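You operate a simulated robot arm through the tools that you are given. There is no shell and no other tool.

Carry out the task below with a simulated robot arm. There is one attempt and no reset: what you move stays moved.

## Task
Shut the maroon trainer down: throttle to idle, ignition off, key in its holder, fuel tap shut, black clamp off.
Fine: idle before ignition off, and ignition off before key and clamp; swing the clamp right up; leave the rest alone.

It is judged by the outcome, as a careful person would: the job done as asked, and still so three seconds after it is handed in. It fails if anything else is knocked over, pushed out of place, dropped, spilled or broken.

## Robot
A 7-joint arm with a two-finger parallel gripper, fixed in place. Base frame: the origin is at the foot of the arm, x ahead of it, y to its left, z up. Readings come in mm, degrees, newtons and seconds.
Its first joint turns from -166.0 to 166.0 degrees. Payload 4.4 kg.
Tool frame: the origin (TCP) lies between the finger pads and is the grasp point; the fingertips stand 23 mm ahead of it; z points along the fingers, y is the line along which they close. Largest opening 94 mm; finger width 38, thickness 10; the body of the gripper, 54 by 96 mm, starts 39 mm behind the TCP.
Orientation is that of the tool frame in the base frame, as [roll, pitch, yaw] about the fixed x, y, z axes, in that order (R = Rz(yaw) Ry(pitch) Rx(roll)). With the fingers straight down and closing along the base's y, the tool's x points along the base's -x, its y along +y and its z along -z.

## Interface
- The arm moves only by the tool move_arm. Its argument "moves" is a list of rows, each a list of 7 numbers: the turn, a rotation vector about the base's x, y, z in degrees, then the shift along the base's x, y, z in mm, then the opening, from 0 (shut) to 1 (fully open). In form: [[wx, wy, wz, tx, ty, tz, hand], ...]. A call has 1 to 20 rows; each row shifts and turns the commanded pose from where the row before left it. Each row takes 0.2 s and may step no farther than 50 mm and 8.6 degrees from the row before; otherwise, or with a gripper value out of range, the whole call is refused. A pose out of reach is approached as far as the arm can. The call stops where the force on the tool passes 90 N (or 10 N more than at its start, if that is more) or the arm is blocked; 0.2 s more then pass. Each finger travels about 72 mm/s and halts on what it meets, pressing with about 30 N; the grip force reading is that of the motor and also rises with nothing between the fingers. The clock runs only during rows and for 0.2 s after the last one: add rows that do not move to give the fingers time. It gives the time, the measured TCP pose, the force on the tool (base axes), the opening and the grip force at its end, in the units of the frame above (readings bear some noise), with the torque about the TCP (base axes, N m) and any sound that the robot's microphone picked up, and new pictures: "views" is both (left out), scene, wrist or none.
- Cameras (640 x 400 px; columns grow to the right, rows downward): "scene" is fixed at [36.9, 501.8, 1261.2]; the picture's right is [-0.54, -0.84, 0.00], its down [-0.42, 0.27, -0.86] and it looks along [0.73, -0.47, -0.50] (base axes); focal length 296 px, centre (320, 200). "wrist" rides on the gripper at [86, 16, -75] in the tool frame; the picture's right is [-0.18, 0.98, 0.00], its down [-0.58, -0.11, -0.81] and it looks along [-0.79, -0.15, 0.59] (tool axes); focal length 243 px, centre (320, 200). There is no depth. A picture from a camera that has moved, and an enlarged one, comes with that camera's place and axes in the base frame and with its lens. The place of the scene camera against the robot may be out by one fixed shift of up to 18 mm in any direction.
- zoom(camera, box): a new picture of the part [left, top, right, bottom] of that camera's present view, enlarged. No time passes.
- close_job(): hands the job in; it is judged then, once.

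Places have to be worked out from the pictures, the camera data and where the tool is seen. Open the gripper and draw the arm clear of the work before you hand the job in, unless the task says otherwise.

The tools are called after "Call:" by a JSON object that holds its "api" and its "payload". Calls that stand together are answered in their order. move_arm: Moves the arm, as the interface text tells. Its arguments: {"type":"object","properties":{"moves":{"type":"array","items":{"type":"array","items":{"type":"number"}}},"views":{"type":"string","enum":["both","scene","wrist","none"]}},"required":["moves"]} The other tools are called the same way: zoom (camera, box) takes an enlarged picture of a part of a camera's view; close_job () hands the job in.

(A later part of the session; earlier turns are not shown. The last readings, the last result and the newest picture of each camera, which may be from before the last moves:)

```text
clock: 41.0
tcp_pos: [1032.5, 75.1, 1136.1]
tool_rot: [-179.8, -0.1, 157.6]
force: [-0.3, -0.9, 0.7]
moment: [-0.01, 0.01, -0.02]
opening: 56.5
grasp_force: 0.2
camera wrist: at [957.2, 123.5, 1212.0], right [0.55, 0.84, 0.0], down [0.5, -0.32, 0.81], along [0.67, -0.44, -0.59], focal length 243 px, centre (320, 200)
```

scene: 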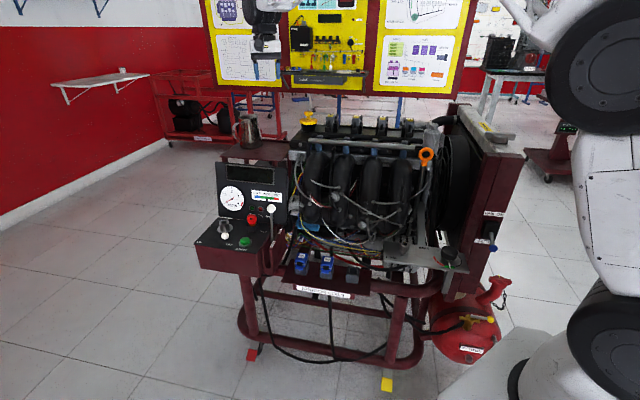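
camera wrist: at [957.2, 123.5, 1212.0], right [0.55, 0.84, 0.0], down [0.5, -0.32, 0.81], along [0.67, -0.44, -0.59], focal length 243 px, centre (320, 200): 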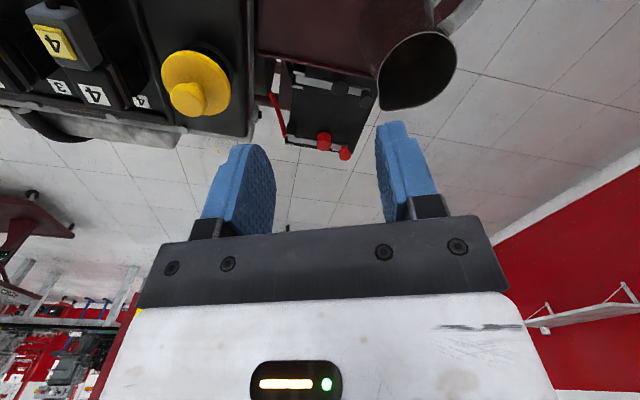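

The reach is fine so far (TCP at x=1032), and now the battery is visible. I zoom in on it.

Call:
{"api": "zoom", "payload": {"camera": "wrist", "box": [255, 45, 405, 165]}}

Call:
{"api": "zoom", "payload": {"camera": "wrist", "box": [265, 55, 385, 165]}}

```text
3.33 times, centred on (330, 105) of wrist
camera zoom: at [957.2, 123.5, 1212.0], right [0.55, 0.84, 0.0], down [0.5, -0.32, 0.81], along [0.67, -0.44, -0.59], focal length 809 px, centre (287, 517)
```

zoom: 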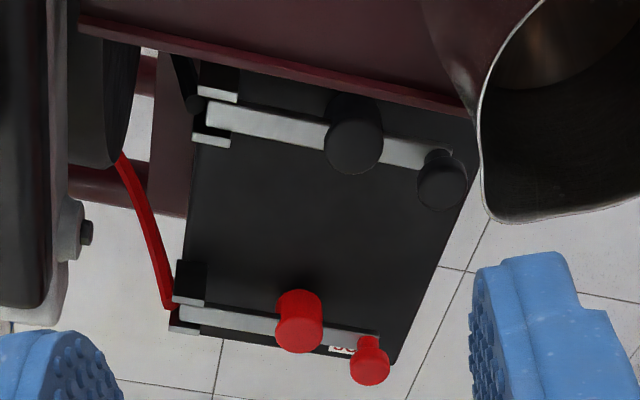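

```text
3.64 times, centred on (325, 110) of wrist
camera zoom: at [957.2, 123.5, 1212.0], right [0.55, 0.84, 0.0], down [0.5, -0.32, 0.81], along [0.67, -0.44, -0.59], focal length 882 px, centre (302, 527)
```

zoom: 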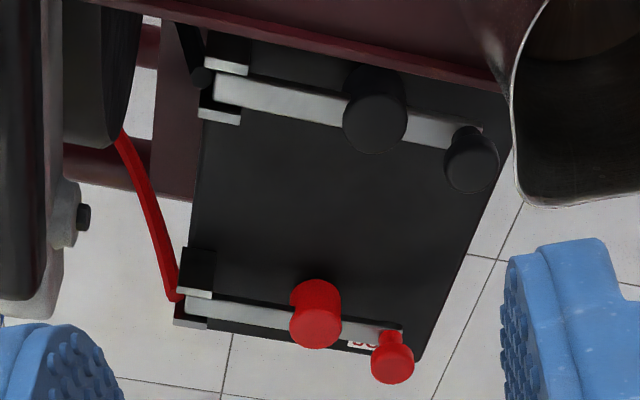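

The black clamp is clear now: hinge near [1135,-44,745], cap near [1189,19,765], knob near [1228,55,787], with the bar swinging up about its hinge. I turn the gripper so it will close across the bar, then move above the knob, staying high.

Call:
{"api": "move_arm", "payload": {"moves": [[0, 0, -8, 10, 0, 0, 0.6], [0, 0, -8, 10, 0, 0, 0.6], [0, 0, -8, 10, 0, 0, 0.6], [0, 0, -8, 10, 0, 0, 0.6], [0, 0, -8, 10, 0, 0, 0.6], [0, 0, -8, 10, 0, 0, 0.6], [0, 0, -8, 10, 0, 0, 0.6], [0, 0, -8, 10, 0, 0, 0.6], [0, 0, -8, 10, 0, 0, 0.6], [0, 0, -8, 10, 0, 0, 0.6], [0, 0, -8, 10, 0, 0, 0.6], [0, 0, -8, 10, 0, 0, 0.6], [0, 0, -8, 10, -3, 0, 0.6], [0, 0, -8, 10, -3, 0, 0.6]], "views": "both"}}

```text
clock: 44.0
tcp_pos: [1170.6, 69.7, 1134.8]
tool_rot: [-179.7, -0.2, 45.4]
force: [-0.4, 0.1, 0.7]
moment: [0.01, -0.02, 0.0]
opening: 56.5
grasp_force: 0.0
camera wrist: at [1241.9, 118.9, 1210.3], right [0.57, -0.82, -0.01], down [-0.48, -0.34, 0.8], along [-0.66, -0.46, -0.59], focal length 243 px, centre (320, 200)
```

scene: 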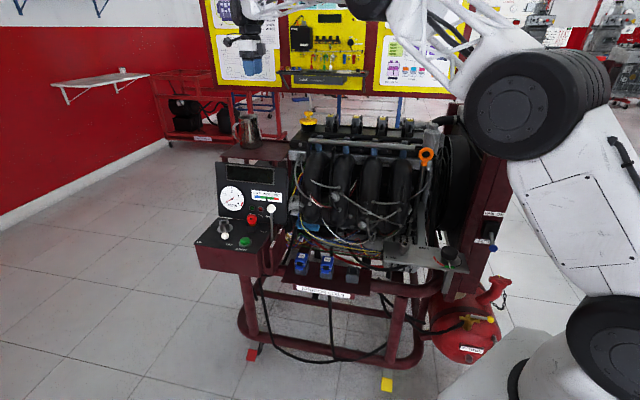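
wrist: 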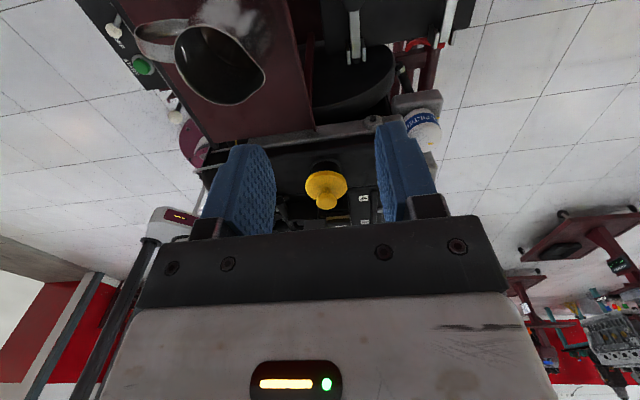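

Reach is good at R≈1170. The forearm will pass near the yellow oil cap (top near z≈985) and the jug as I descend, so I check the arm's shape in the scene before going lower.

Call:
{"api": "zoom", "payload": {"camera": "scene", "box": [200, 0, 420, 140]}}

Call:
{"api": "zoom", "payload": {"camera": "wrist", "box": [100, 0, 480, 210]}}

```text
2.86 times, centred on (310, 70) of scene
camera zoom: at [36.9, 501.8, 1261.2], right [-0.54, -0.84, 0.0], down [-0.42, 0.27, -0.86], along [0.73, -0.47, -0.5], focal length 846 px, centre (349, 571)
```

zoom: 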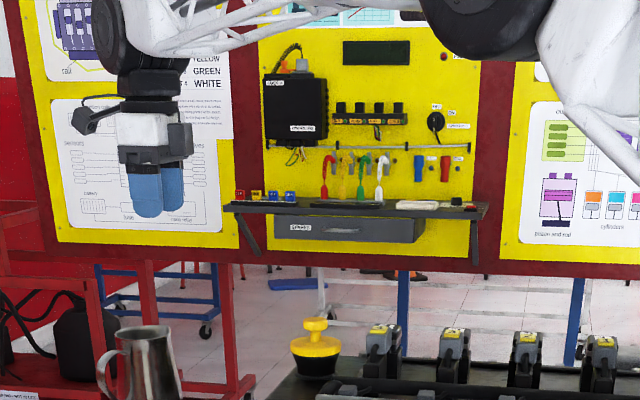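

```text
1.68 times, centred on (290, 105) of wrist
camera zoom: at [1241.9, 118.9, 1210.3], right [0.57, -0.82, -0.01], down [-0.48, -0.34, 0.8], along [-0.66, -0.46, -0.59], focal length 409 px, centre (370, 360)
```

zoom: 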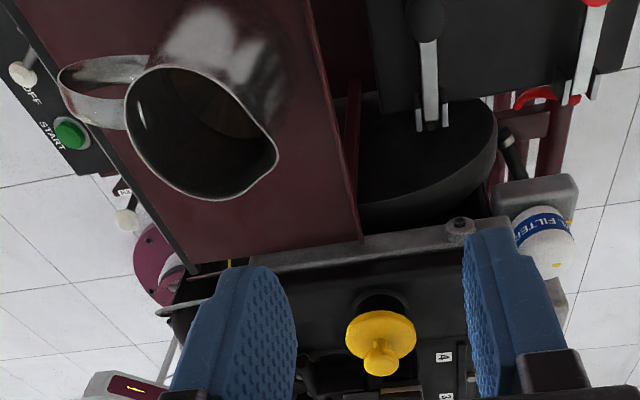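

The black knob's top triangulates to about [1225,56,791]. To keep the wrist away from the jug, I tilt the tool 15° so the fingers point toward the knob from the engine side, and descend partway, checking clearance.

Call:
{"api": "move_arm", "payload": {"moves": [[3.57, -3.5, 0, 12, -8, -10, 0.6], [3.57, -3.5, 0, 12, -8, -25, 0.6], [3.57, -3.5, 0, 12, -6, -40, 0.6], [0, 0, 0, 6, 0, -45, 0.6]], "views": "both"}}

Call:
{"api": "zoom", "payload": {"camera": "scene", "box": [200, 0, 420, 160]}}

Call:
{"api": "zoom", "payload": {"camera": "wrist", "box": [200, 0, 460, 210]}}

```text
clock: 45.0
tcp_pos: [1212.5, 47.0, 1016.8]
tool_rot: [-179.8, -15.4, 45.6]
force: [1.3, -0.2, 1.8]
moment: [-0.03, -0.01, 0.0]
opening: 56.3
grasp_force: 0.0
camera wrist: at [1267.8, 80.4, 1113.1], right [0.58, -0.81, -0.05], down [-0.62, -0.48, 0.62], along [-0.53, -0.33, -0.78], focal length 243 px, centre (320, 200)
```

scene: 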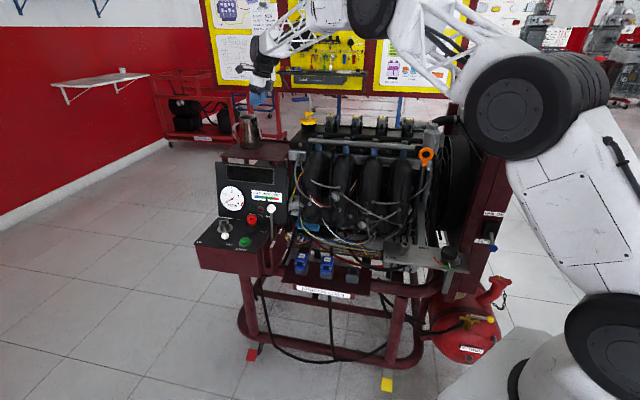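
wrist: 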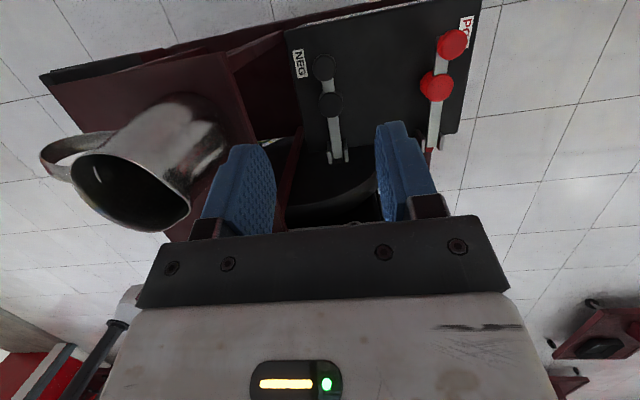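

```text
2.50 times, centred on (310, 80) of scene
camera zoom: at [36.9, 501.8, 1261.2], right [-0.54, -0.84, 0.0], down [-0.42, 0.27, -0.86], along [0.73, -0.47, -0.5], focal length 740 px, centre (345, 500)
```

zoom: 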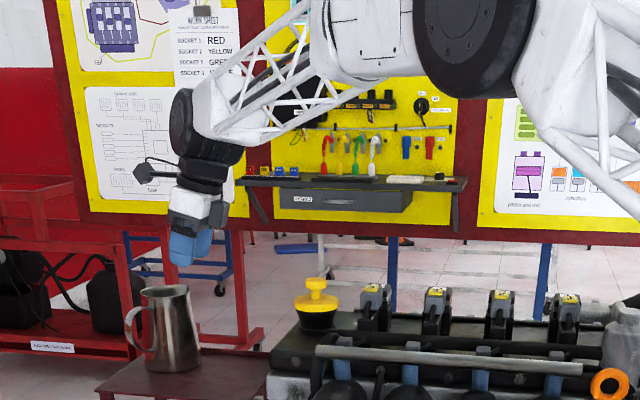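

```text
1.90 times, centred on (330, 105) of wrist
camera zoom: at [1267.8, 80.4, 1113.1], right [0.58, -0.81, -0.05], down [-0.62, -0.48, 0.62], along [-0.53, -0.33, -0.78], focal length 462 px, centre (301, 381)
```

zoom: 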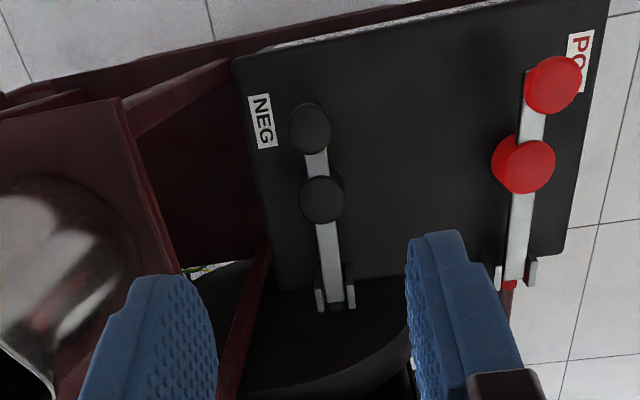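

I can see NEG and POS clearly now, and the forearm rises steeply away from the jug and oil cap. The black knob top refines to about [1218,57,802] and the hinge to about [1124,-34,772]. I descend partway and re-check.

Call:
{"api": "move_arm", "payload": {"moves": [[0, 0, 0, 0.8, 2, -29, 0.6], [0, 0, 0, 0.8, 2, -29, 0.6], [0, 0, 0, 0.8, 2, -29, 0.6], [0, 0, 0, 0.7, 1.8, -29, 0.6]], "views": "both"}}

Call:
{"api": "zoom", "payload": {"camera": "scene", "box": [200, 0, 420, 160]}}

Call:
{"api": "zoom", "payload": {"camera": "wrist", "box": [200, 0, 460, 210]}}

```text
clock: 46.0
tcp_pos: [1216.1, 54.3, 901.2]
tool_rot: [-179.9, -15.3, 45.5]
force: [-0.5, 0.3, 0.9]
moment: [-0.02, 0.02, 0.0]
opening: 56.4
grasp_force: 0.2
camera wrist: at [1272.2, 88.9, 996.1], right [0.58, -0.81, -0.05], down [-0.62, -0.48, 0.62], along [-0.53, -0.33, -0.78], focal length 243 px, centre (320, 200)
```

scene: 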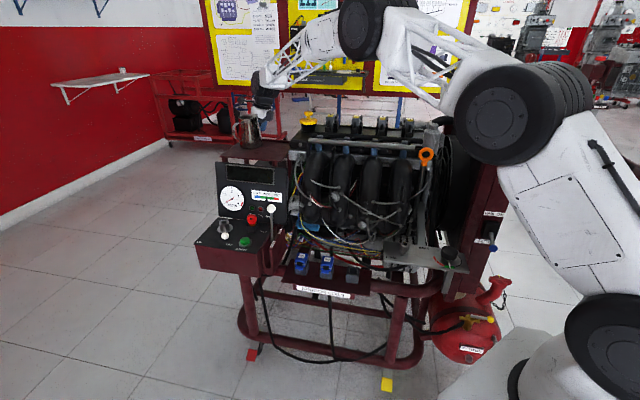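
wrist: 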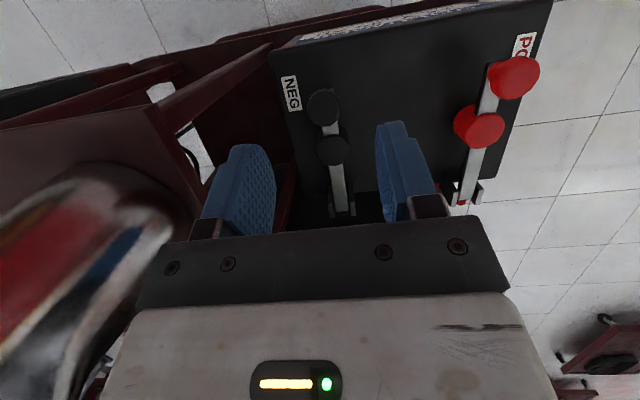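

```text
2.50 times, centred on (310, 80) of scene
camera zoom: at [36.9, 501.8, 1261.2], right [-0.54, -0.84, 0.0], down [-0.42, 0.27, -0.86], along [0.73, -0.47, -0.5], focal length 740 px, centre (345, 500)
```

zoom: 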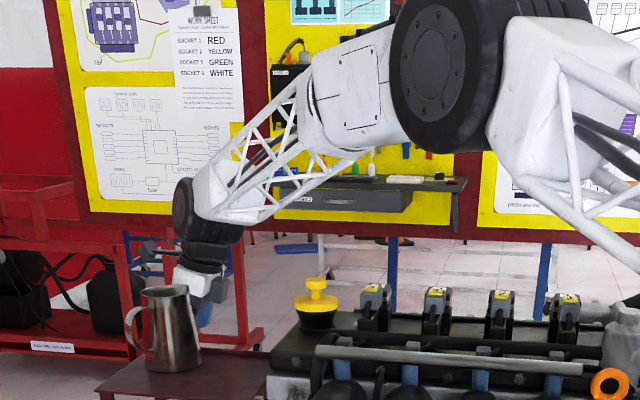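

```text
1.90 times, centred on (330, 105) of wrist
camera zoom: at [1272.2, 88.9, 996.1], right [0.58, -0.81, -0.05], down [-0.62, -0.48, 0.62], along [-0.53, -0.33, -0.78], focal length 462 px, centre (301, 381)
```

zoom: 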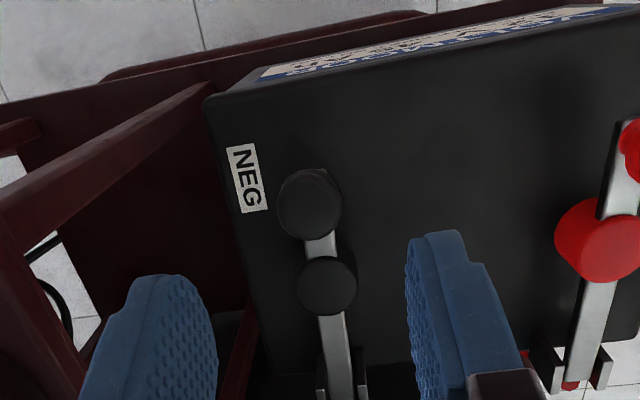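

The jug is about 40 mm clear of the hand, the forearm is well above the cap, and the knob is centred between the fingers at about [1218,58,802]. I continue down to grasp height.

Call:
{"api": "move_arm", "payload": {"moves": [[0, 0, 0, 0, 0.6, -30, 0.6], [0, 0, 0, 0, 0.6, -30, 0.6], [0, 0, 0, 0, 0, -20, 0.6]], "views": "both"}}

Call:
{"api": "zoom", "payload": {"camera": "scene", "box": [200, 0, 420, 160]}}

Call:
{"api": "zoom", "payload": {"camera": "wrist", "box": [200, 40, 460, 230]}}

```text
clock: 46.8
tcp_pos: [1216.1, 55.3, 820.3]
tool_rot: [-179.9, -15.3, 45.4]
force: [0.0, -0.2, 1.0]
moment: [-0.03, 0.03, -0.02]
opening: 56.4
grasp_force: 0.0
camera wrist: at [1271.3, 90.1, 916.6], right [0.58, -0.81, -0.05], down [-0.62, -0.48, 0.63], along [-0.53, -0.33, -0.78], focal length 243 px, centre (320, 200)
```

scene: 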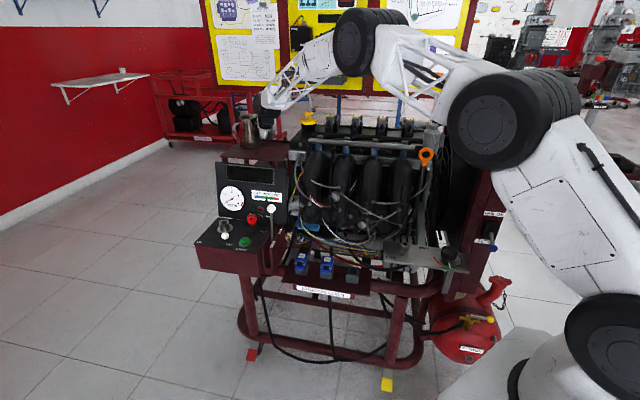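
wrist: 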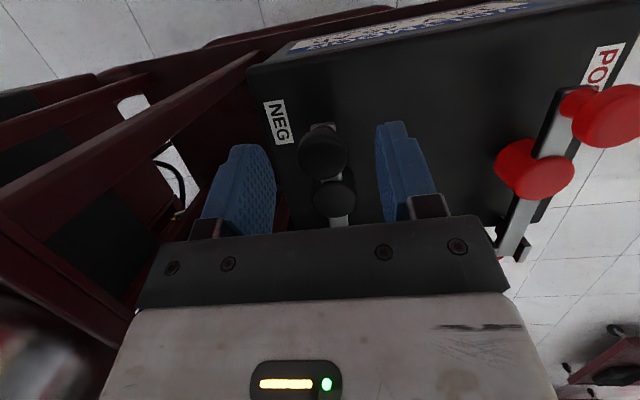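

```text
2.50 times, centred on (310, 80) of scene
camera zoom: at [36.9, 501.8, 1261.2], right [-0.54, -0.84, 0.0], down [-0.42, 0.27, -0.86], along [0.73, -0.47, -0.5], focal length 740 px, centre (345, 500)
```

zoom: 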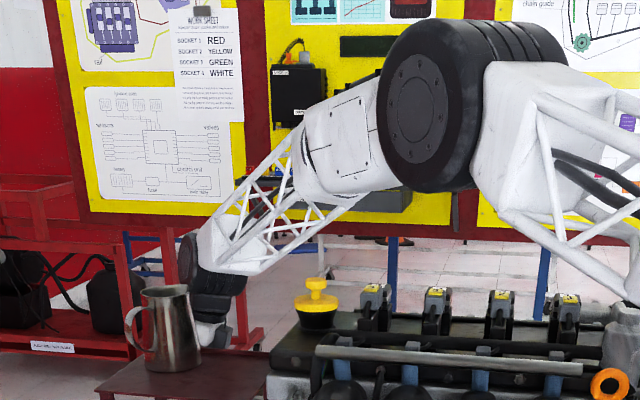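

```text
2.11 times, centred on (330, 135) of wrist
camera zoom: at [1271.3, 90.1, 916.6], right [0.58, -0.81, -0.05], down [-0.62, -0.48, 0.63], along [-0.53, -0.33, -0.78], focal length 511 px, centre (299, 337)
```

zoom: 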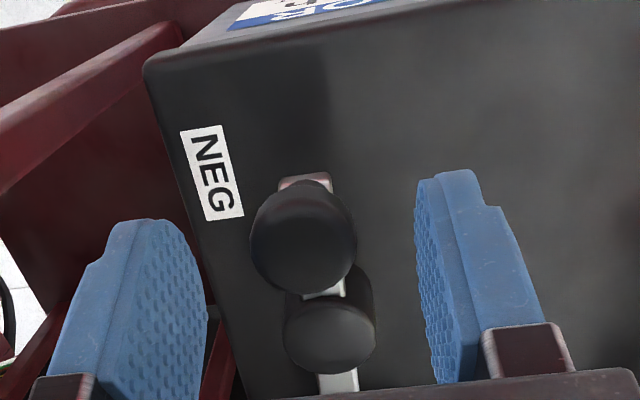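

The tool axis points straight at the knob. I go down the last 14 mm, then close on the knob.

Call:
{"api": "move_arm", "payload": {"moves": [[0, 0, 0, 0.3, 0.3, -8, 0.6], [0, 0, 0, 0, 0, -6, 0.5], [0, 0, 0, 0, 0, 0, 0.35], [0, 0, 0, 0, 0, 0, 0.2], [0, 0, 0, 0, 0, 0, 0.1], [0, 0, 0, 0, 0, 0, 0.1]], "views": "both"}}

Call:
{"api": "zoom", "payload": {"camera": "wrist", "box": [200, 60, 460, 230]}}

```text
clock: 48.2
tcp_pos: [1215.6, 57.1, 805.3]
tool_rot: [-179.7, -15.3, 45.5]
force: [2.1, 0.4, -1.1]
moment: [0.16, -0.19, 0.02]
opening: 27.1
grasp_force: 44.8
camera wrist: at [1271.9, 90.7, 901.2], right [0.58, -0.81, -0.05], down [-0.62, -0.48, 0.63], along [-0.53, -0.33, -0.78], focal length 243 px, centre (320, 200)
```

scene: 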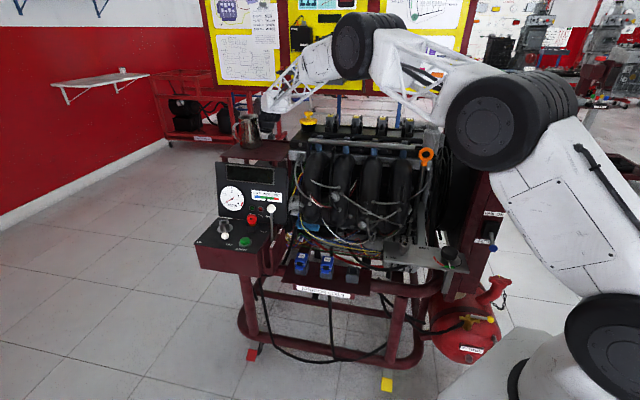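
wrist: 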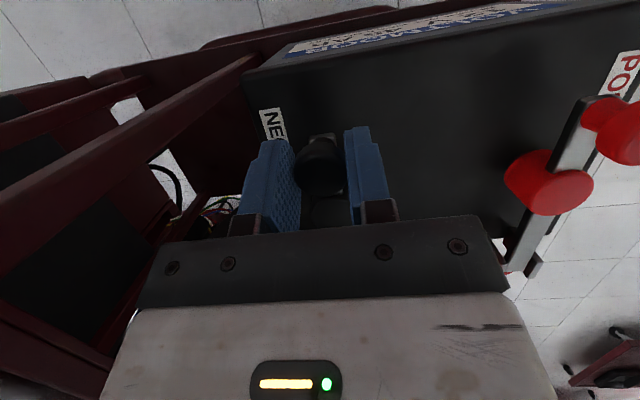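

```text
2.35 times, centred on (330, 145) of wrist
camera zoom: at [1271.9, 90.7, 901.2], right [0.58, -0.81, -0.05], down [-0.62, -0.48, 0.63], along [-0.53, -0.33, -0.78], focal length 571 px, centre (296, 329)
```

zoom: 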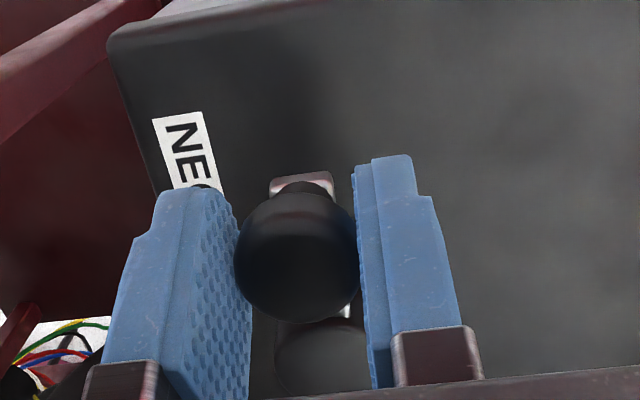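

The knob is gripped at 27 mm with little side load. I lift the clamp along its arc about the hinge in small steps, starting with two to check the resistance.

Call:
{"api": "move_arm", "payload": {"moves": [[0, 0, 0, 0, 0, 0, 0], [-1.785, 1.75, 0, -1.4, -1.4, 13.65, 0]], "views": "wrist"}}

Call:
{"api": "zoom", "payload": {"camera": "wrist", "box": [200, 60, 460, 230]}}

```text
clock: 48.8
tcp_pos: [1213.2, 55.5, 816.9]
tool_rot: [-179.7, -12.6, 45.5]
force: [7.2, -3.2, -13.0]
moment: [0.82, -0.97, 0.0]
opening: 26.9
grasp_force: 45.0
camera wrist: at [1273.1, 91.7, 909.8], right [0.58, -0.82, -0.05], down [-0.6, -0.46, 0.66], along [-0.56, -0.35, -0.75], focal length 243 px, centre (320, 200)
```

wrist: 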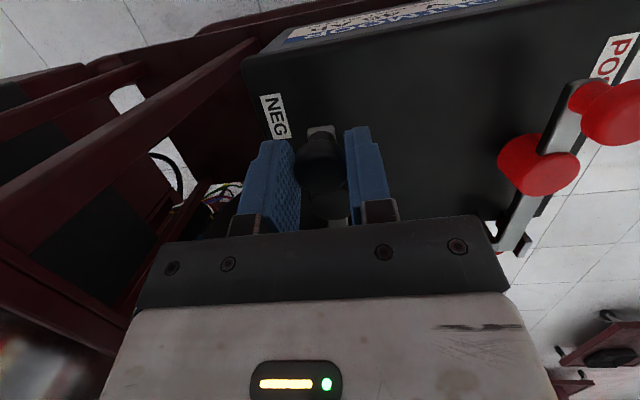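

```text
2.35 times, centred on (330, 145) of wrist
camera zoom: at [1273.1, 91.7, 909.8], right [0.58, -0.82, -0.05], down [-0.6, -0.46, 0.66], along [-0.56, -0.35, -0.75], focal length 571 px, centre (296, 329)
```

zoom: 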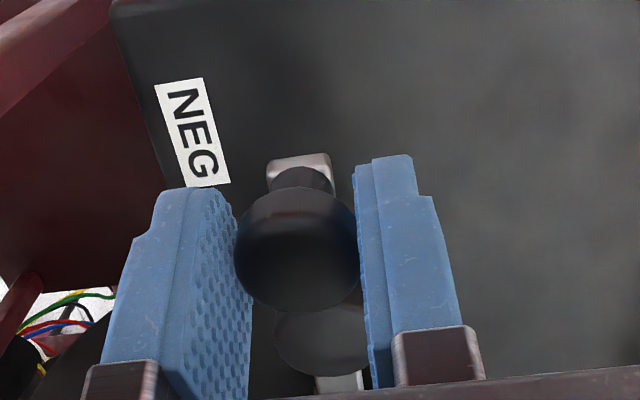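

The clamp lifts with about 15 N of resistance and the knob stays in the fingers. I continue along the arc.

Call:
{"api": "move_arm", "payload": {"moves": [[-1.785, 1.75, 0, -2.45, -2.5, 13.3, 0], [-1.785, 1.75, 0, -3.36, -3.43, 12.8, 0]], "views": "both"}}

Call:
{"api": "zoom", "payload": {"camera": "wrist", "box": [200, 60, 460, 230]}}

```text
clock: 49.4
tcp_pos: [1208.5, 49.8, 846.1]
tool_rot: [-179.7, -7.8, 45.5]
force: [14.2, -7.1, -9.2]
moment: [0.74, -1.18, 0.03]
opening: 27.4
grasp_force: 44.7
camera wrist: at [1272.4, 91.4, 932.2], right [0.57, -0.82, -0.03], down [-0.56, -0.41, 0.72], along [-0.6, -0.4, -0.69], focal length 243 px, centre (320, 200)
```

scene: 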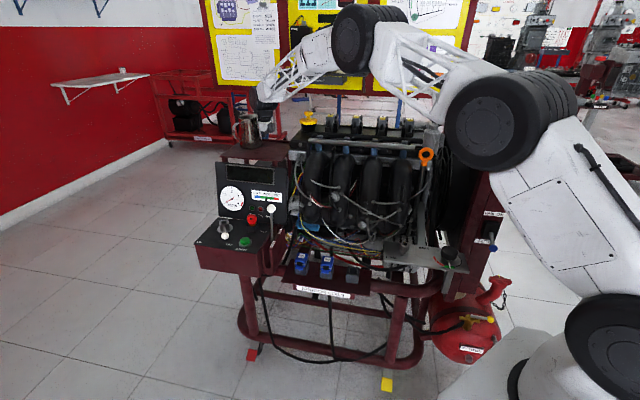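
wrist: 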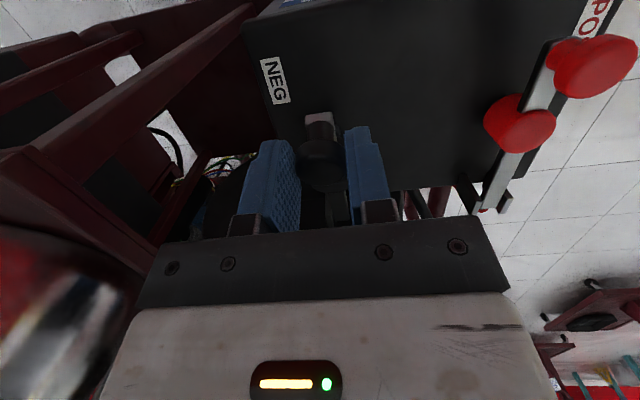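

```text
2.35 times, centred on (330, 145) of wrist
camera zoom: at [1272.4, 91.4, 932.2], right [0.57, -0.82, -0.03], down [-0.56, -0.41, 0.72], along [-0.6, -0.4, -0.69], focal length 571 px, centre (296, 329)
```

zoom: 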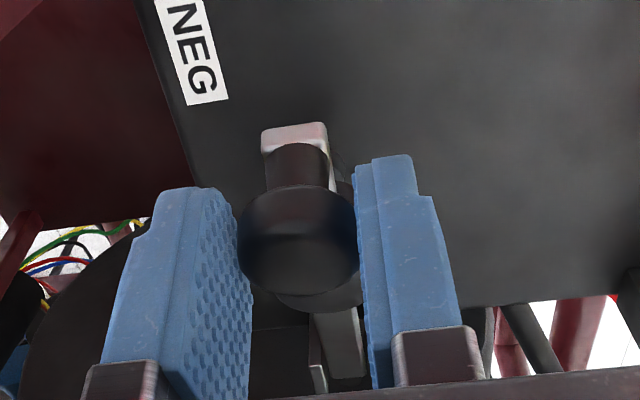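

The bar is rising freely. A side force of about 15 N across the bar suggests I'm slightly off its plane, so I shift 2 mm sideways with the next steps.

Call:
{"api": "move_arm", "payload": {"moves": [[-1.785, 1.75, 0, -2.84, -5.76, 12.1, 0], [-1.785, 1.75, 0, -5.18, -5.28, 11.4, 0]], "views": "wrist"}}

Call:
{"api": "zoom", "payload": {"camera": "wrist", "box": [200, 60, 460, 230]}}

```text
clock: 50.0
tcp_pos: [1199.5, 41.0, 868.3]
tool_rot: [-179.7, -2.6, 45.6]
force: [-12.5, 18.8, -8.8]
moment: [1.35, -0.69, -0.03]
opening: 27.1
grasp_force: 44.5
camera wrist: at [1269.1, 87.9, 947.7], right [0.57, -0.82, -0.01], down [-0.51, -0.37, 0.78], along [-0.64, -0.44, -0.63], focal length 243 px, centre (320, 200)
```

wrist: 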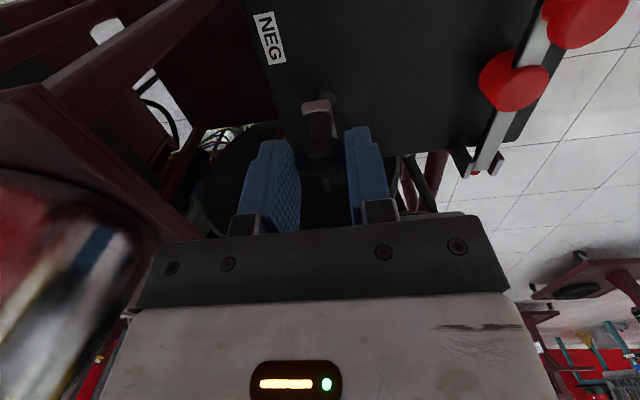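

```text
2.35 times, centred on (330, 145) of wrist
camera zoom: at [1269.1, 87.9, 947.7], right [0.57, -0.82, -0.01], down [-0.51, -0.37, 0.78], along [-0.64, -0.44, -0.63], focal length 571 px, centre (296, 329)
```

zoom: 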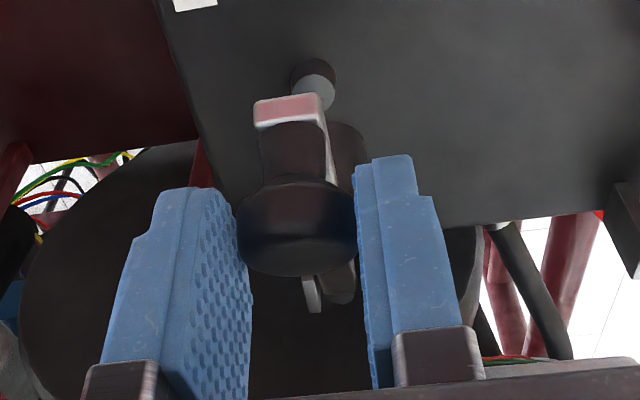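

The terminal post is now exposed. The side force swung the other way, so I take back 1.2 mm of the shift and continue the arc; the radial force is small, so the hinge estimate is good.

Call:
{"api": "move_arm", "payload": {"moves": [[-1.785, 1.75, 0, -6.74, -5.16, 10.4, 0], [-1.785, 1.75, 0, -6.72, -6.85, 9.5, 0]], "views": "both"}}

Call:
{"api": "zoom", "payload": {"camera": "wrist", "box": [200, 60, 460, 230]}}

```text
clock: 50.6
tcp_pos: [1187.8, 27.9, 891.3]
tool_rot: [-179.9, 2.2, 45.7]
force: [0.0, 33.8, 14.7]
moment: [1.53, -0.68, -0.18]
opening: 24.8
grasp_force: 45.2
camera wrist: at [1260.8, 80.2, 964.0], right [0.57, -0.82, 0.0], down [-0.46, -0.32, 0.83], along [-0.68, -0.48, -0.56], focal length 243 px, centre (320, 200)
```

scene: 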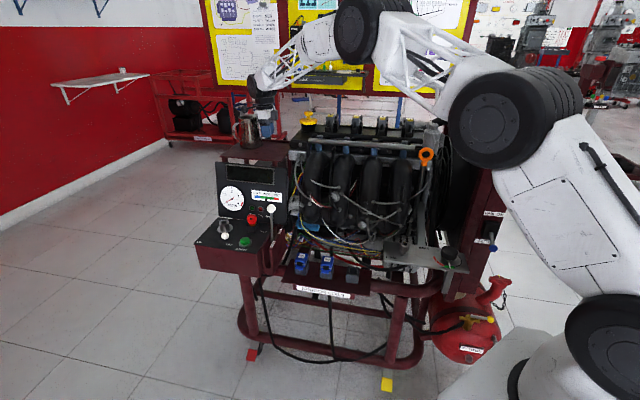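
wrist: 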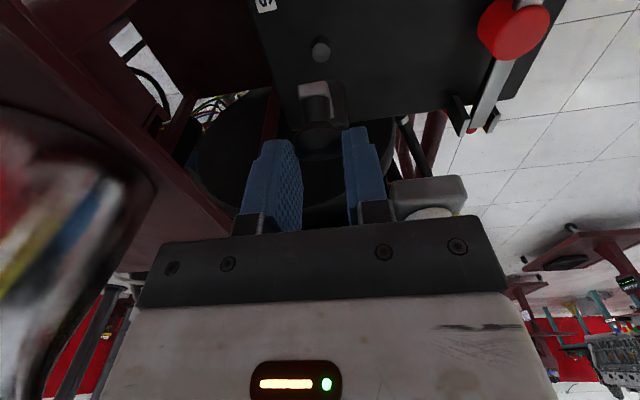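

```text
2.35 times, centred on (330, 145) of wrist
camera zoom: at [1260.8, 80.2, 964.0], right [0.57, -0.82, 0.0], down [-0.46, -0.32, 0.83], along [-0.68, -0.48, -0.56], focal length 571 px, centre (296, 329)
```

zoom: 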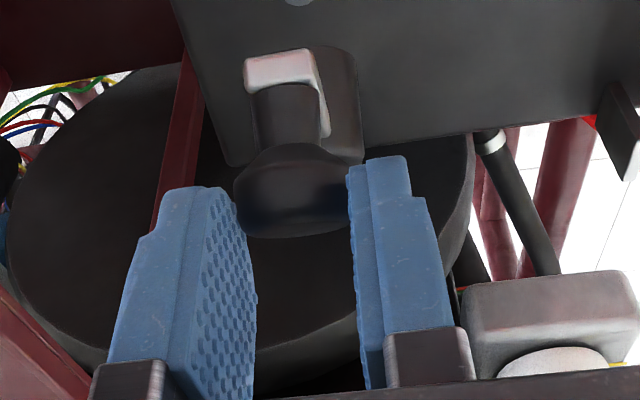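

The knob has slid toward the fingertips (opening down to 24.8 mm), so I must re-seat it: I lower the tool about 7 mm onto the knob and ease the side force.

Call:
{"api": "move_arm", "payload": {"moves": [[0, 0, 0, -0.9, 0.9, -3.5, 0], [0, 0, 0, 0, 0, -3.5, 0]], "views": "wrist"}}

Call:
{"api": "zoom", "payload": {"camera": "wrist", "box": [200, 60, 460, 230]}}

```text
clock: 51.2
tcp_pos: [1186.9, 28.1, 885.3]
tool_rot: [-179.9, 2.1, 45.4]
force: [17.4, 33.8, 40.3]
moment: [0.8, -0.32, 0.01]
opening: 26.6
grasp_force: 44.9
camera wrist: at [1260.1, 79.6, 956.9], right [0.57, -0.82, 0.0], down [-0.46, -0.32, 0.83], along [-0.68, -0.48, -0.56], focal length 243 px, centre (320, 200)
```

wrist: 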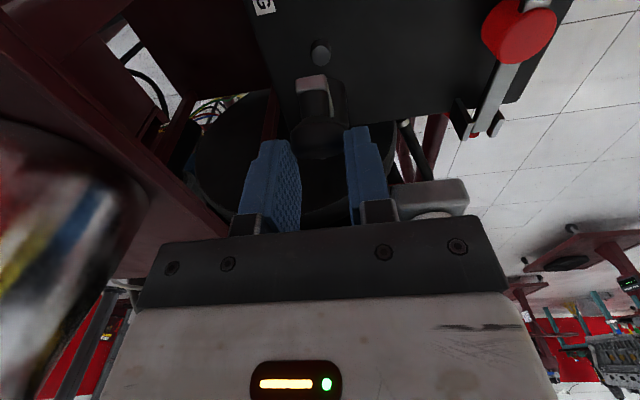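

```text
2.35 times, centred on (330, 145) of wrist
camera zoom: at [1260.1, 79.6, 956.9], right [0.57, -0.82, 0.0], down [-0.46, -0.32, 0.83], along [-0.68, -0.48, -0.56], focal length 571 px, centre (296, 329)
```

zoom: 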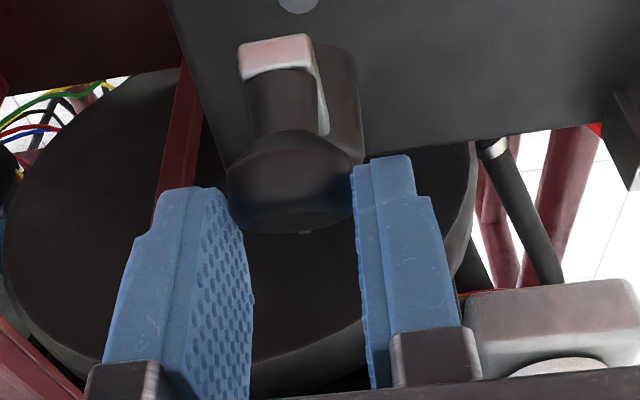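

From this picture the knob sits at about [1193,33,868]. That puts the hinge slightly farther back and higher than I assumed, at about [1120,-38,774] with radius 139. I relieve the stress outward and continue on the corrected arc.

Call:
{"api": "move_arm", "payload": {"moves": [[0, 0, 0, 0.8, 1.7, 1.8, 0], [0, 0, 0, -7.28, -7.43, 10.2, 0]], "views": "wrist"}}

Call:
{"api": "zoom", "payload": {"camera": "wrist", "box": [200, 60, 460, 230]}}

```text
clock: 51.8
tcp_pos: [1179.0, 20.4, 891.5]
tool_rot: [-179.5, 2.4, 45.5]
force: [17.6, 8.4, 7.4]
moment: [0.99, -1.24, -0.02]
opening: 26.4
grasp_force: 44.9
camera wrist: at [1253.1, 71.7, 961.9], right [0.57, -0.82, 0.0], down [-0.46, -0.32, 0.83], along [-0.68, -0.48, -0.56], focal length 243 px, centre (320, 200)
```

wrist: 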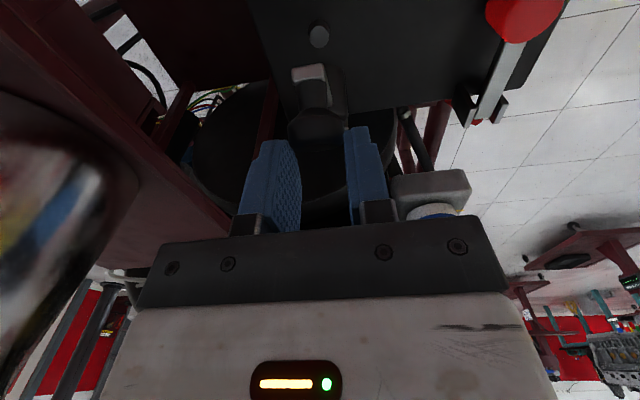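

```text
2.35 times, centred on (330, 145) of wrist
camera zoom: at [1253.1, 71.7, 961.9], right [0.57, -0.82, 0.0], down [-0.46, -0.32, 0.83], along [-0.68, -0.48, -0.56], focal length 571 px, centre (296, 329)
```

zoom: 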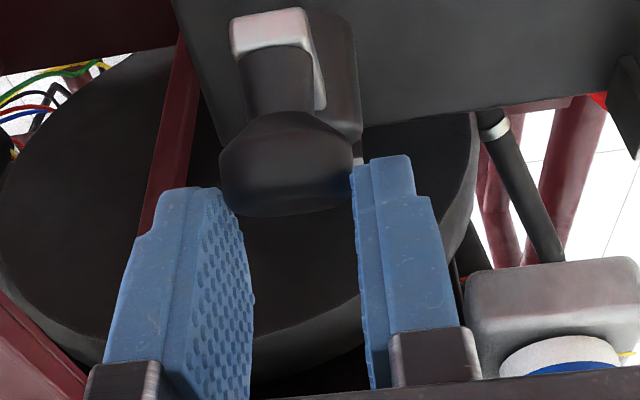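

The knob has slipped to the corner of the pads, so this grip is unreliable. I go back down along the arc to a low angle, where I can safely release and regrip deeper.

Call:
{"api": "move_arm", "payload": {"moves": [[0, 0, 0, 6.8, 6.9, -10.9, 0], [0, 0, 0, 5.9, 6.0, -11.8, 0], [0, 0, 0, 5.0, 5.1, -12.7, 0]], "views": "wrist"}}

Call:
{"api": "zoom", "payload": {"camera": "wrist", "box": [200, 60, 460, 230]}}

```text
clock: 52.6
tcp_pos: [1197.7, 38.6, 858.0]
tool_rot: [-179.8, 2.1, 45.5]
force: [25.9, -4.9, 19.3]
moment: [-0.75, 0.01, -0.4]
opening: 25.9
grasp_force: 44.0
camera wrist: at [1271.7, 90.7, 931.0], right [0.57, -0.82, 0.0], down [-0.46, -0.32, 0.83], along [-0.68, -0.47, -0.56], focal length 243 px, centre (320, 200)
```

wrist: 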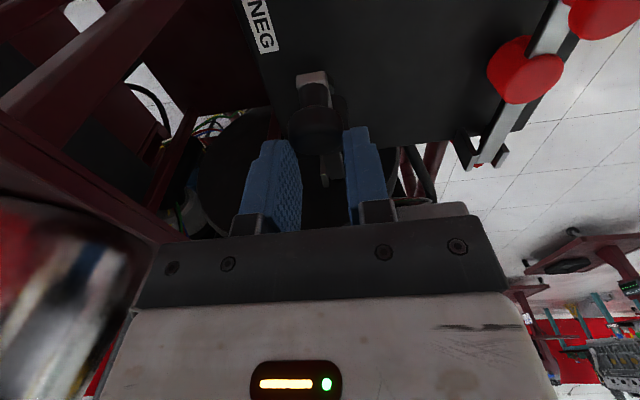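

```text
2.35 times, centred on (330, 145) of wrist
camera zoom: at [1271.7, 90.7, 931.0], right [0.57, -0.82, 0.0], down [-0.46, -0.32, 0.83], along [-0.68, -0.47, -0.56], focal length 571 px, centre (296, 329)
```

zoom: 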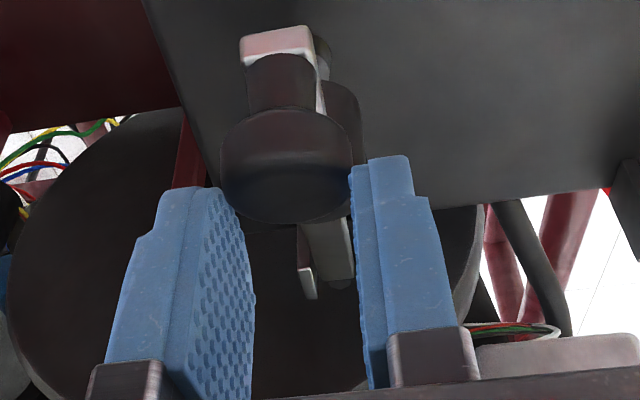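

Call:
{"api": "move_arm", "payload": {"moves": [[0, 0, 0, 4.1, 4.1, -12.3, 0], [0, 0, 0, 3.1, 3.1, -11, 0]], "views": "wrist"}}

Call:
{"api": "zoom", "payload": {"camera": "wrist", "box": [200, 60, 460, 230]}}

```text
clock: 53.2
tcp_pos: [1205.2, 45.6, 834.5]
tool_rot: [-179.7, 2.3, 45.5]
force: [30.0, -18.6, 7.9]
moment: [-1.03, -0.26, -0.41]
opening: 25.5
grasp_force: 45.1
camera wrist: at [1278.4, 97.3, 905.4], right [0.57, -0.82, 0.0], down [-0.46, -0.32, 0.83], along [-0.68, -0.48, -0.56], focal length 243 px, centre (320, 200)
```

wrist: 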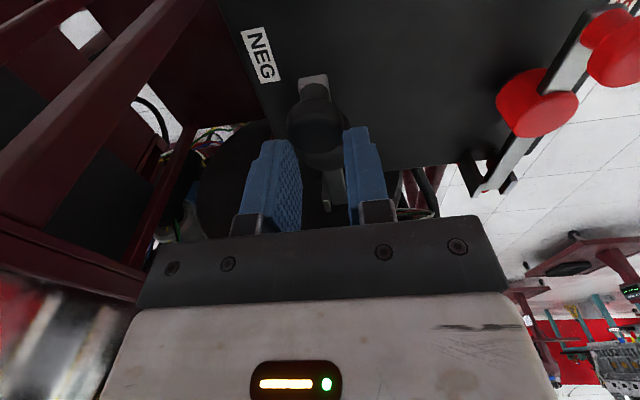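

```text
2.35 times, centred on (330, 145) of wrist
camera zoom: at [1278.4, 97.3, 905.4], right [0.57, -0.82, 0.0], down [-0.46, -0.32, 0.83], along [-0.68, -0.48, -0.56], focal length 571 px, centre (296, 329)
```

zoom: 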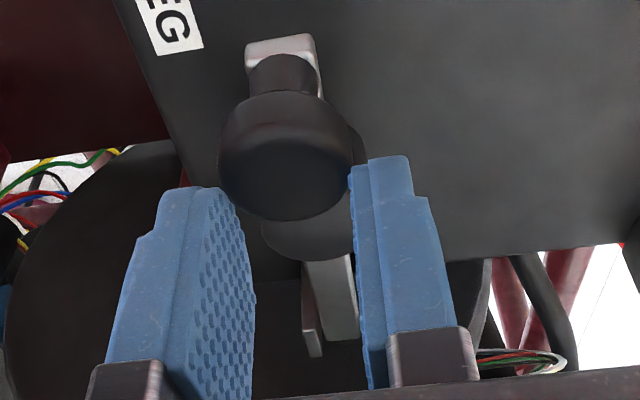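

The bar is now at a low angle (about 10–15°). I open the fingers here, which also tells me whether the hinge holds by friction.

Call:
{"api": "move_arm", "payload": {"moves": [[0, 0, 0, 0, 0, 0, 0.4], [0, 0, 0, 0, 0, 0, 0.5], [0, 0, 0, 0, 0, 0, 0.6], [0, 0, 0, 0, 0, 0, 0.6]], "views": "wrist"}}

Call:
{"api": "zoom", "payload": {"camera": "wrist", "box": [200, 40, 460, 230]}}

```text
clock: 54.2
tcp_pos: [1204.6, 46.2, 834.1]
tool_rot: [-179.7, 2.2, 45.4]
force: [0.5, -0.8, 0.2]
moment: [-0.01, 0.03, 0.01]
opening: 56.5
grasp_force: 0.0
camera wrist: at [1278.2, 98.7, 906.4], right [0.57, -0.82, 0.0], down [-0.46, -0.32, 0.83], along [-0.68, -0.48, -0.56], focal length 243 px, centre (320, 200)
```

wrist: 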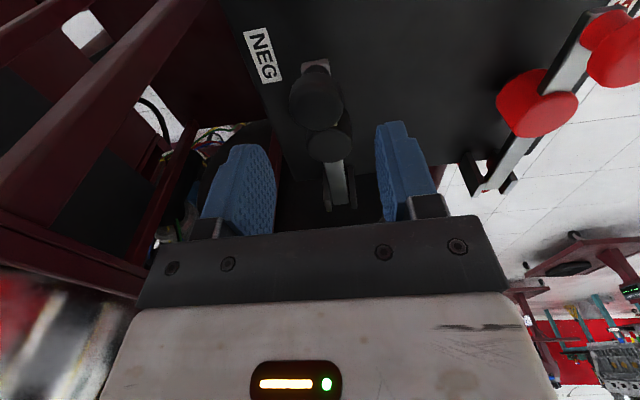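

```text
2.11 times, centred on (330, 135) of wrist
camera zoom: at [1278.2, 98.7, 906.4], right [0.57, -0.82, 0.0], down [-0.46, -0.32, 0.83], along [-0.68, -0.48, -0.56], focal length 511 px, centre (299, 337)
```

zoom: 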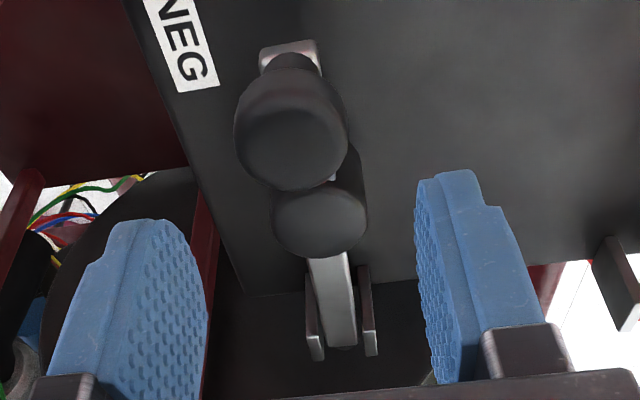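

On release the bar fell back down, so the hinge doesn't hold by itself; I need a firm, deeper grip and must take it all the way up. The unslipped lift data fit a hinge 124 mm from the knob, at height about 773. I re-aim with a 10° tilt and lower the fingers deeper around the knob.

Call:
{"api": "move_arm", "payload": {"moves": [[4.35, -4.25, 0, 7, 7, 3, 0.6], [4.35, -4.25, 0, 6.6, 6.6, 0, 0.6], [0, 0, 0, 0, 0, -15, 0.6]], "views": "wrist"}}

Call:
{"api": "zoom", "payload": {"camera": "wrist", "box": [200, 40, 460, 230]}}

```text
clock: 55.0
tcp_pos: [1218.9, 59.6, 824.2]
tool_rot: [-179.7, -10.1, 45.5]
force: [0.6, 0.5, 0.2]
moment: [-0.03, 0.0, -0.01]
opening: 56.3
grasp_force: 0.1
camera wrist: at [1279.9, 99.6, 912.4], right [0.57, -0.82, -0.04], down [-0.57, -0.43, 0.69], along [-0.58, -0.38, -0.72], focal length 243 px, centre (320, 200)
```

wrist: 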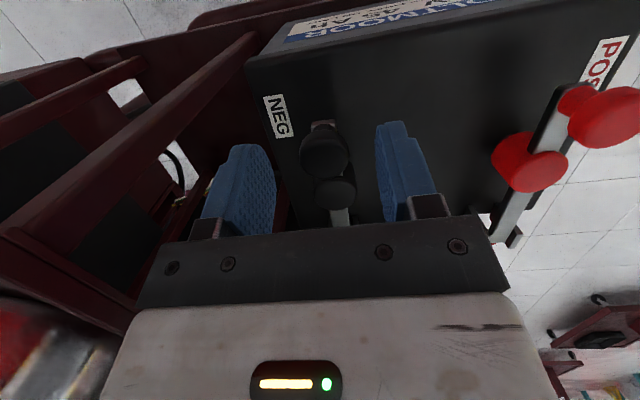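

```text
2.11 times, centred on (330, 135) of wrist
camera zoom: at [1279.9, 99.6, 912.4], right [0.57, -0.82, -0.04], down [-0.57, -0.43, 0.69], along [-0.58, -0.38, -0.72], focal length 511 px, centre (299, 337)
```

zoom: 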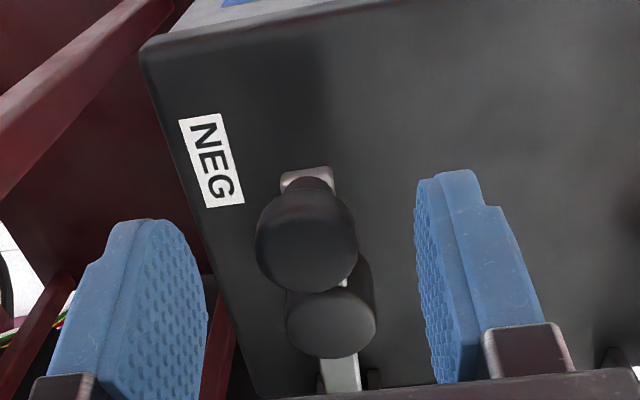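

The knob's top centre reads about [1216,56,802]. I shift the tool about 6 mm back toward the hinge to centre it, lower fully around the knob and close firmly.

Call:
{"api": "move_arm", "payload": {"moves": [[0, 0, 0, -4.2, -4.3, -11, 0.6], [0, 0, 0, 0, 0, -10, 0.6], [0, 0, 0, 0, 0, -10, 0.5], [0, 0, 0, 0, 0, 0, 0.35], [0, 0, 0, 0, 0, 0, 0.15], [0, 0, 0, 0, 0, 0, 0], [0, 0, 0, 0, 0, 0, 0]], "views": "wrist"}}

Call:
{"api": "zoom", "payload": {"camera": "wrist", "box": [200, 60, 460, 230]}}

```text
clock: 56.6
tcp_pos: [1214.8, 56.4, 791.6]
tool_rot: [-179.8, -10.0, 45.4]
force: [21.1, -6.5, -2.1]
moment: [0.29, -0.36, -0.05]
opening: 27.0
grasp_force: 44.6
camera wrist: at [1276.1, 95.1, 881.3], right [0.57, -0.82, -0.04], down [-0.57, -0.43, 0.69], along [-0.58, -0.38, -0.72], focal length 243 px, centre (320, 200)
```

wrist: 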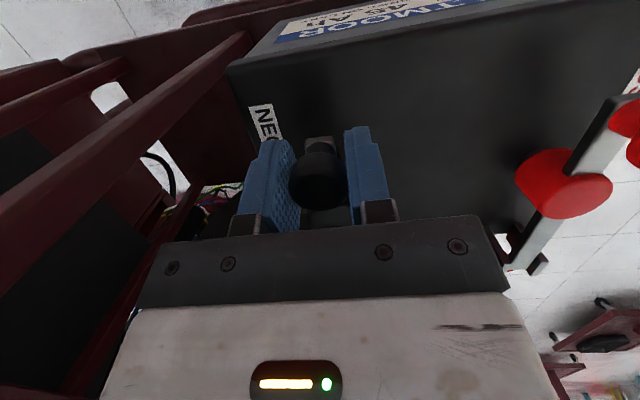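

```text
2.35 times, centred on (330, 145) of wrist
camera zoom: at [1276.1, 95.1, 881.3], right [0.57, -0.82, -0.04], down [-0.57, -0.43, 0.69], along [-0.58, -0.38, -0.72], focal length 571 px, centre (296, 329)
```

zoom: 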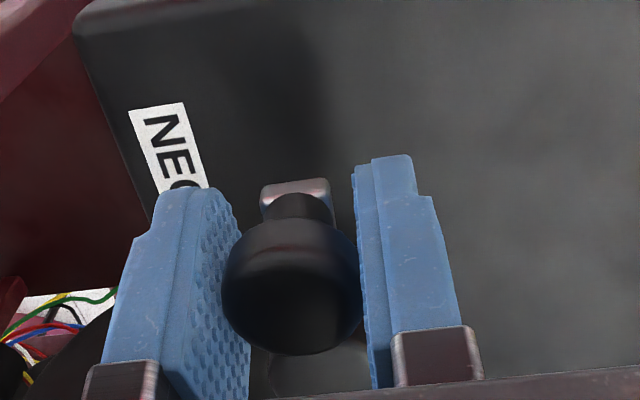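

A deep grip now: the knob fills the pads at 27 mm. There is about 20 N side load, so I shift 1 mm across while starting the arc again.

Call:
{"api": "move_arm", "payload": {"moves": [[0, 0, 0, 0.8, -0.8, 0, 0], [0, 0, 0, -1.96, -2.0, 12.8, 0], [0, 0, 0, -2.87, -2.93, 12.4, 0]], "views": "wrist"}}

Call:
{"api": "zoom", "payload": {"camera": "wrist", "box": [200, 60, 460, 230]}}

```text
clock: 57.4
tcp_pos: [1209.2, 49.5, 815.2]
tool_rot: [-179.6, -9.8, 45.5]
force: [3.6, -5.3, -12.3]
moment: [0.82, -0.77, -0.02]
opening: 27.3
grasp_force: 45.4
camera wrist: at [1271.4, 90.0, 904.0], right [0.57, -0.82, -0.04], down [-0.57, -0.43, 0.7], along [-0.59, -0.38, -0.72], focal length 243 px, centre (320, 200)
```

wrist: 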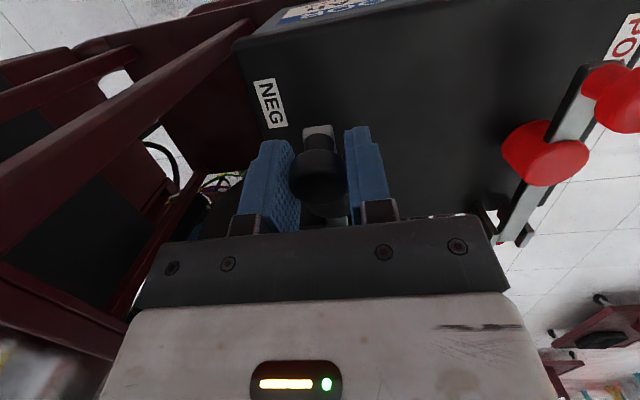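

```text
2.35 times, centred on (330, 145) of wrist
camera zoom: at [1271.4, 90.0, 904.0], right [0.57, -0.82, -0.04], down [-0.57, -0.43, 0.7], along [-0.59, -0.38, -0.72], focal length 571 px, centre (296, 329)
```

zoom: 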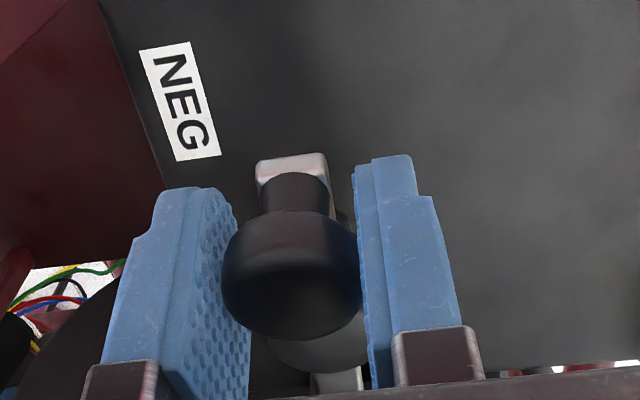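

The grip holds and the forces are small. I continue along the arc.

Call:
{"api": "move_arm", "payload": {"moves": [[0, 0, 0, -3.5, -4.0, 12.0, 0], [0, 0, 0, -4.6, -4.7, 11.3, 0]], "views": "wrist"}}

Call:
{"api": "zoom", "payload": {"camera": "wrist", "box": [200, 60, 460, 230]}}

```text
clock: 58.0
tcp_pos: [1201.7, 42.7, 840.5]
tool_rot: [-179.7, -9.9, 45.6]
force: [-0.6, 2.2, -9.4]
moment: [0.55, -0.64, 0.07]
opening: 27.5
grasp_force: 45.0
camera wrist: at [1263.4, 82.4, 929.5], right [0.58, -0.82, -0.04], down [-0.57, -0.44, 0.69], along [-0.58, -0.38, -0.72], focal length 243 px, centre (320, 200)
```

wrist: 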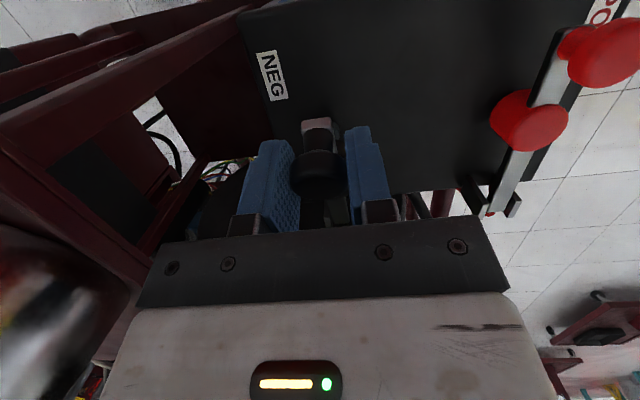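

```text
2.35 times, centred on (330, 145) of wrist
camera zoom: at [1263.4, 82.4, 929.5], right [0.58, -0.82, -0.04], down [-0.57, -0.44, 0.69], along [-0.58, -0.38, -0.72], focal length 571 px, centre (296, 329)
```

zoom: 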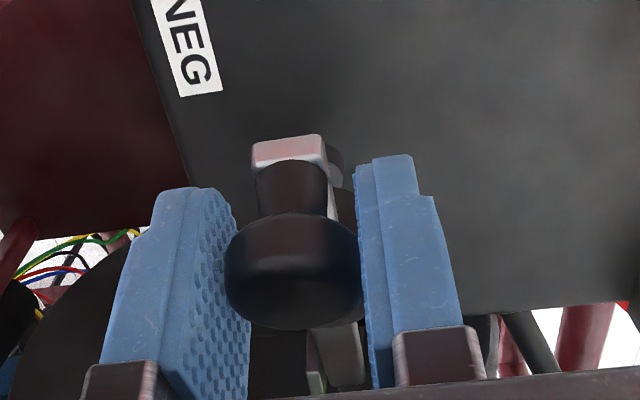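

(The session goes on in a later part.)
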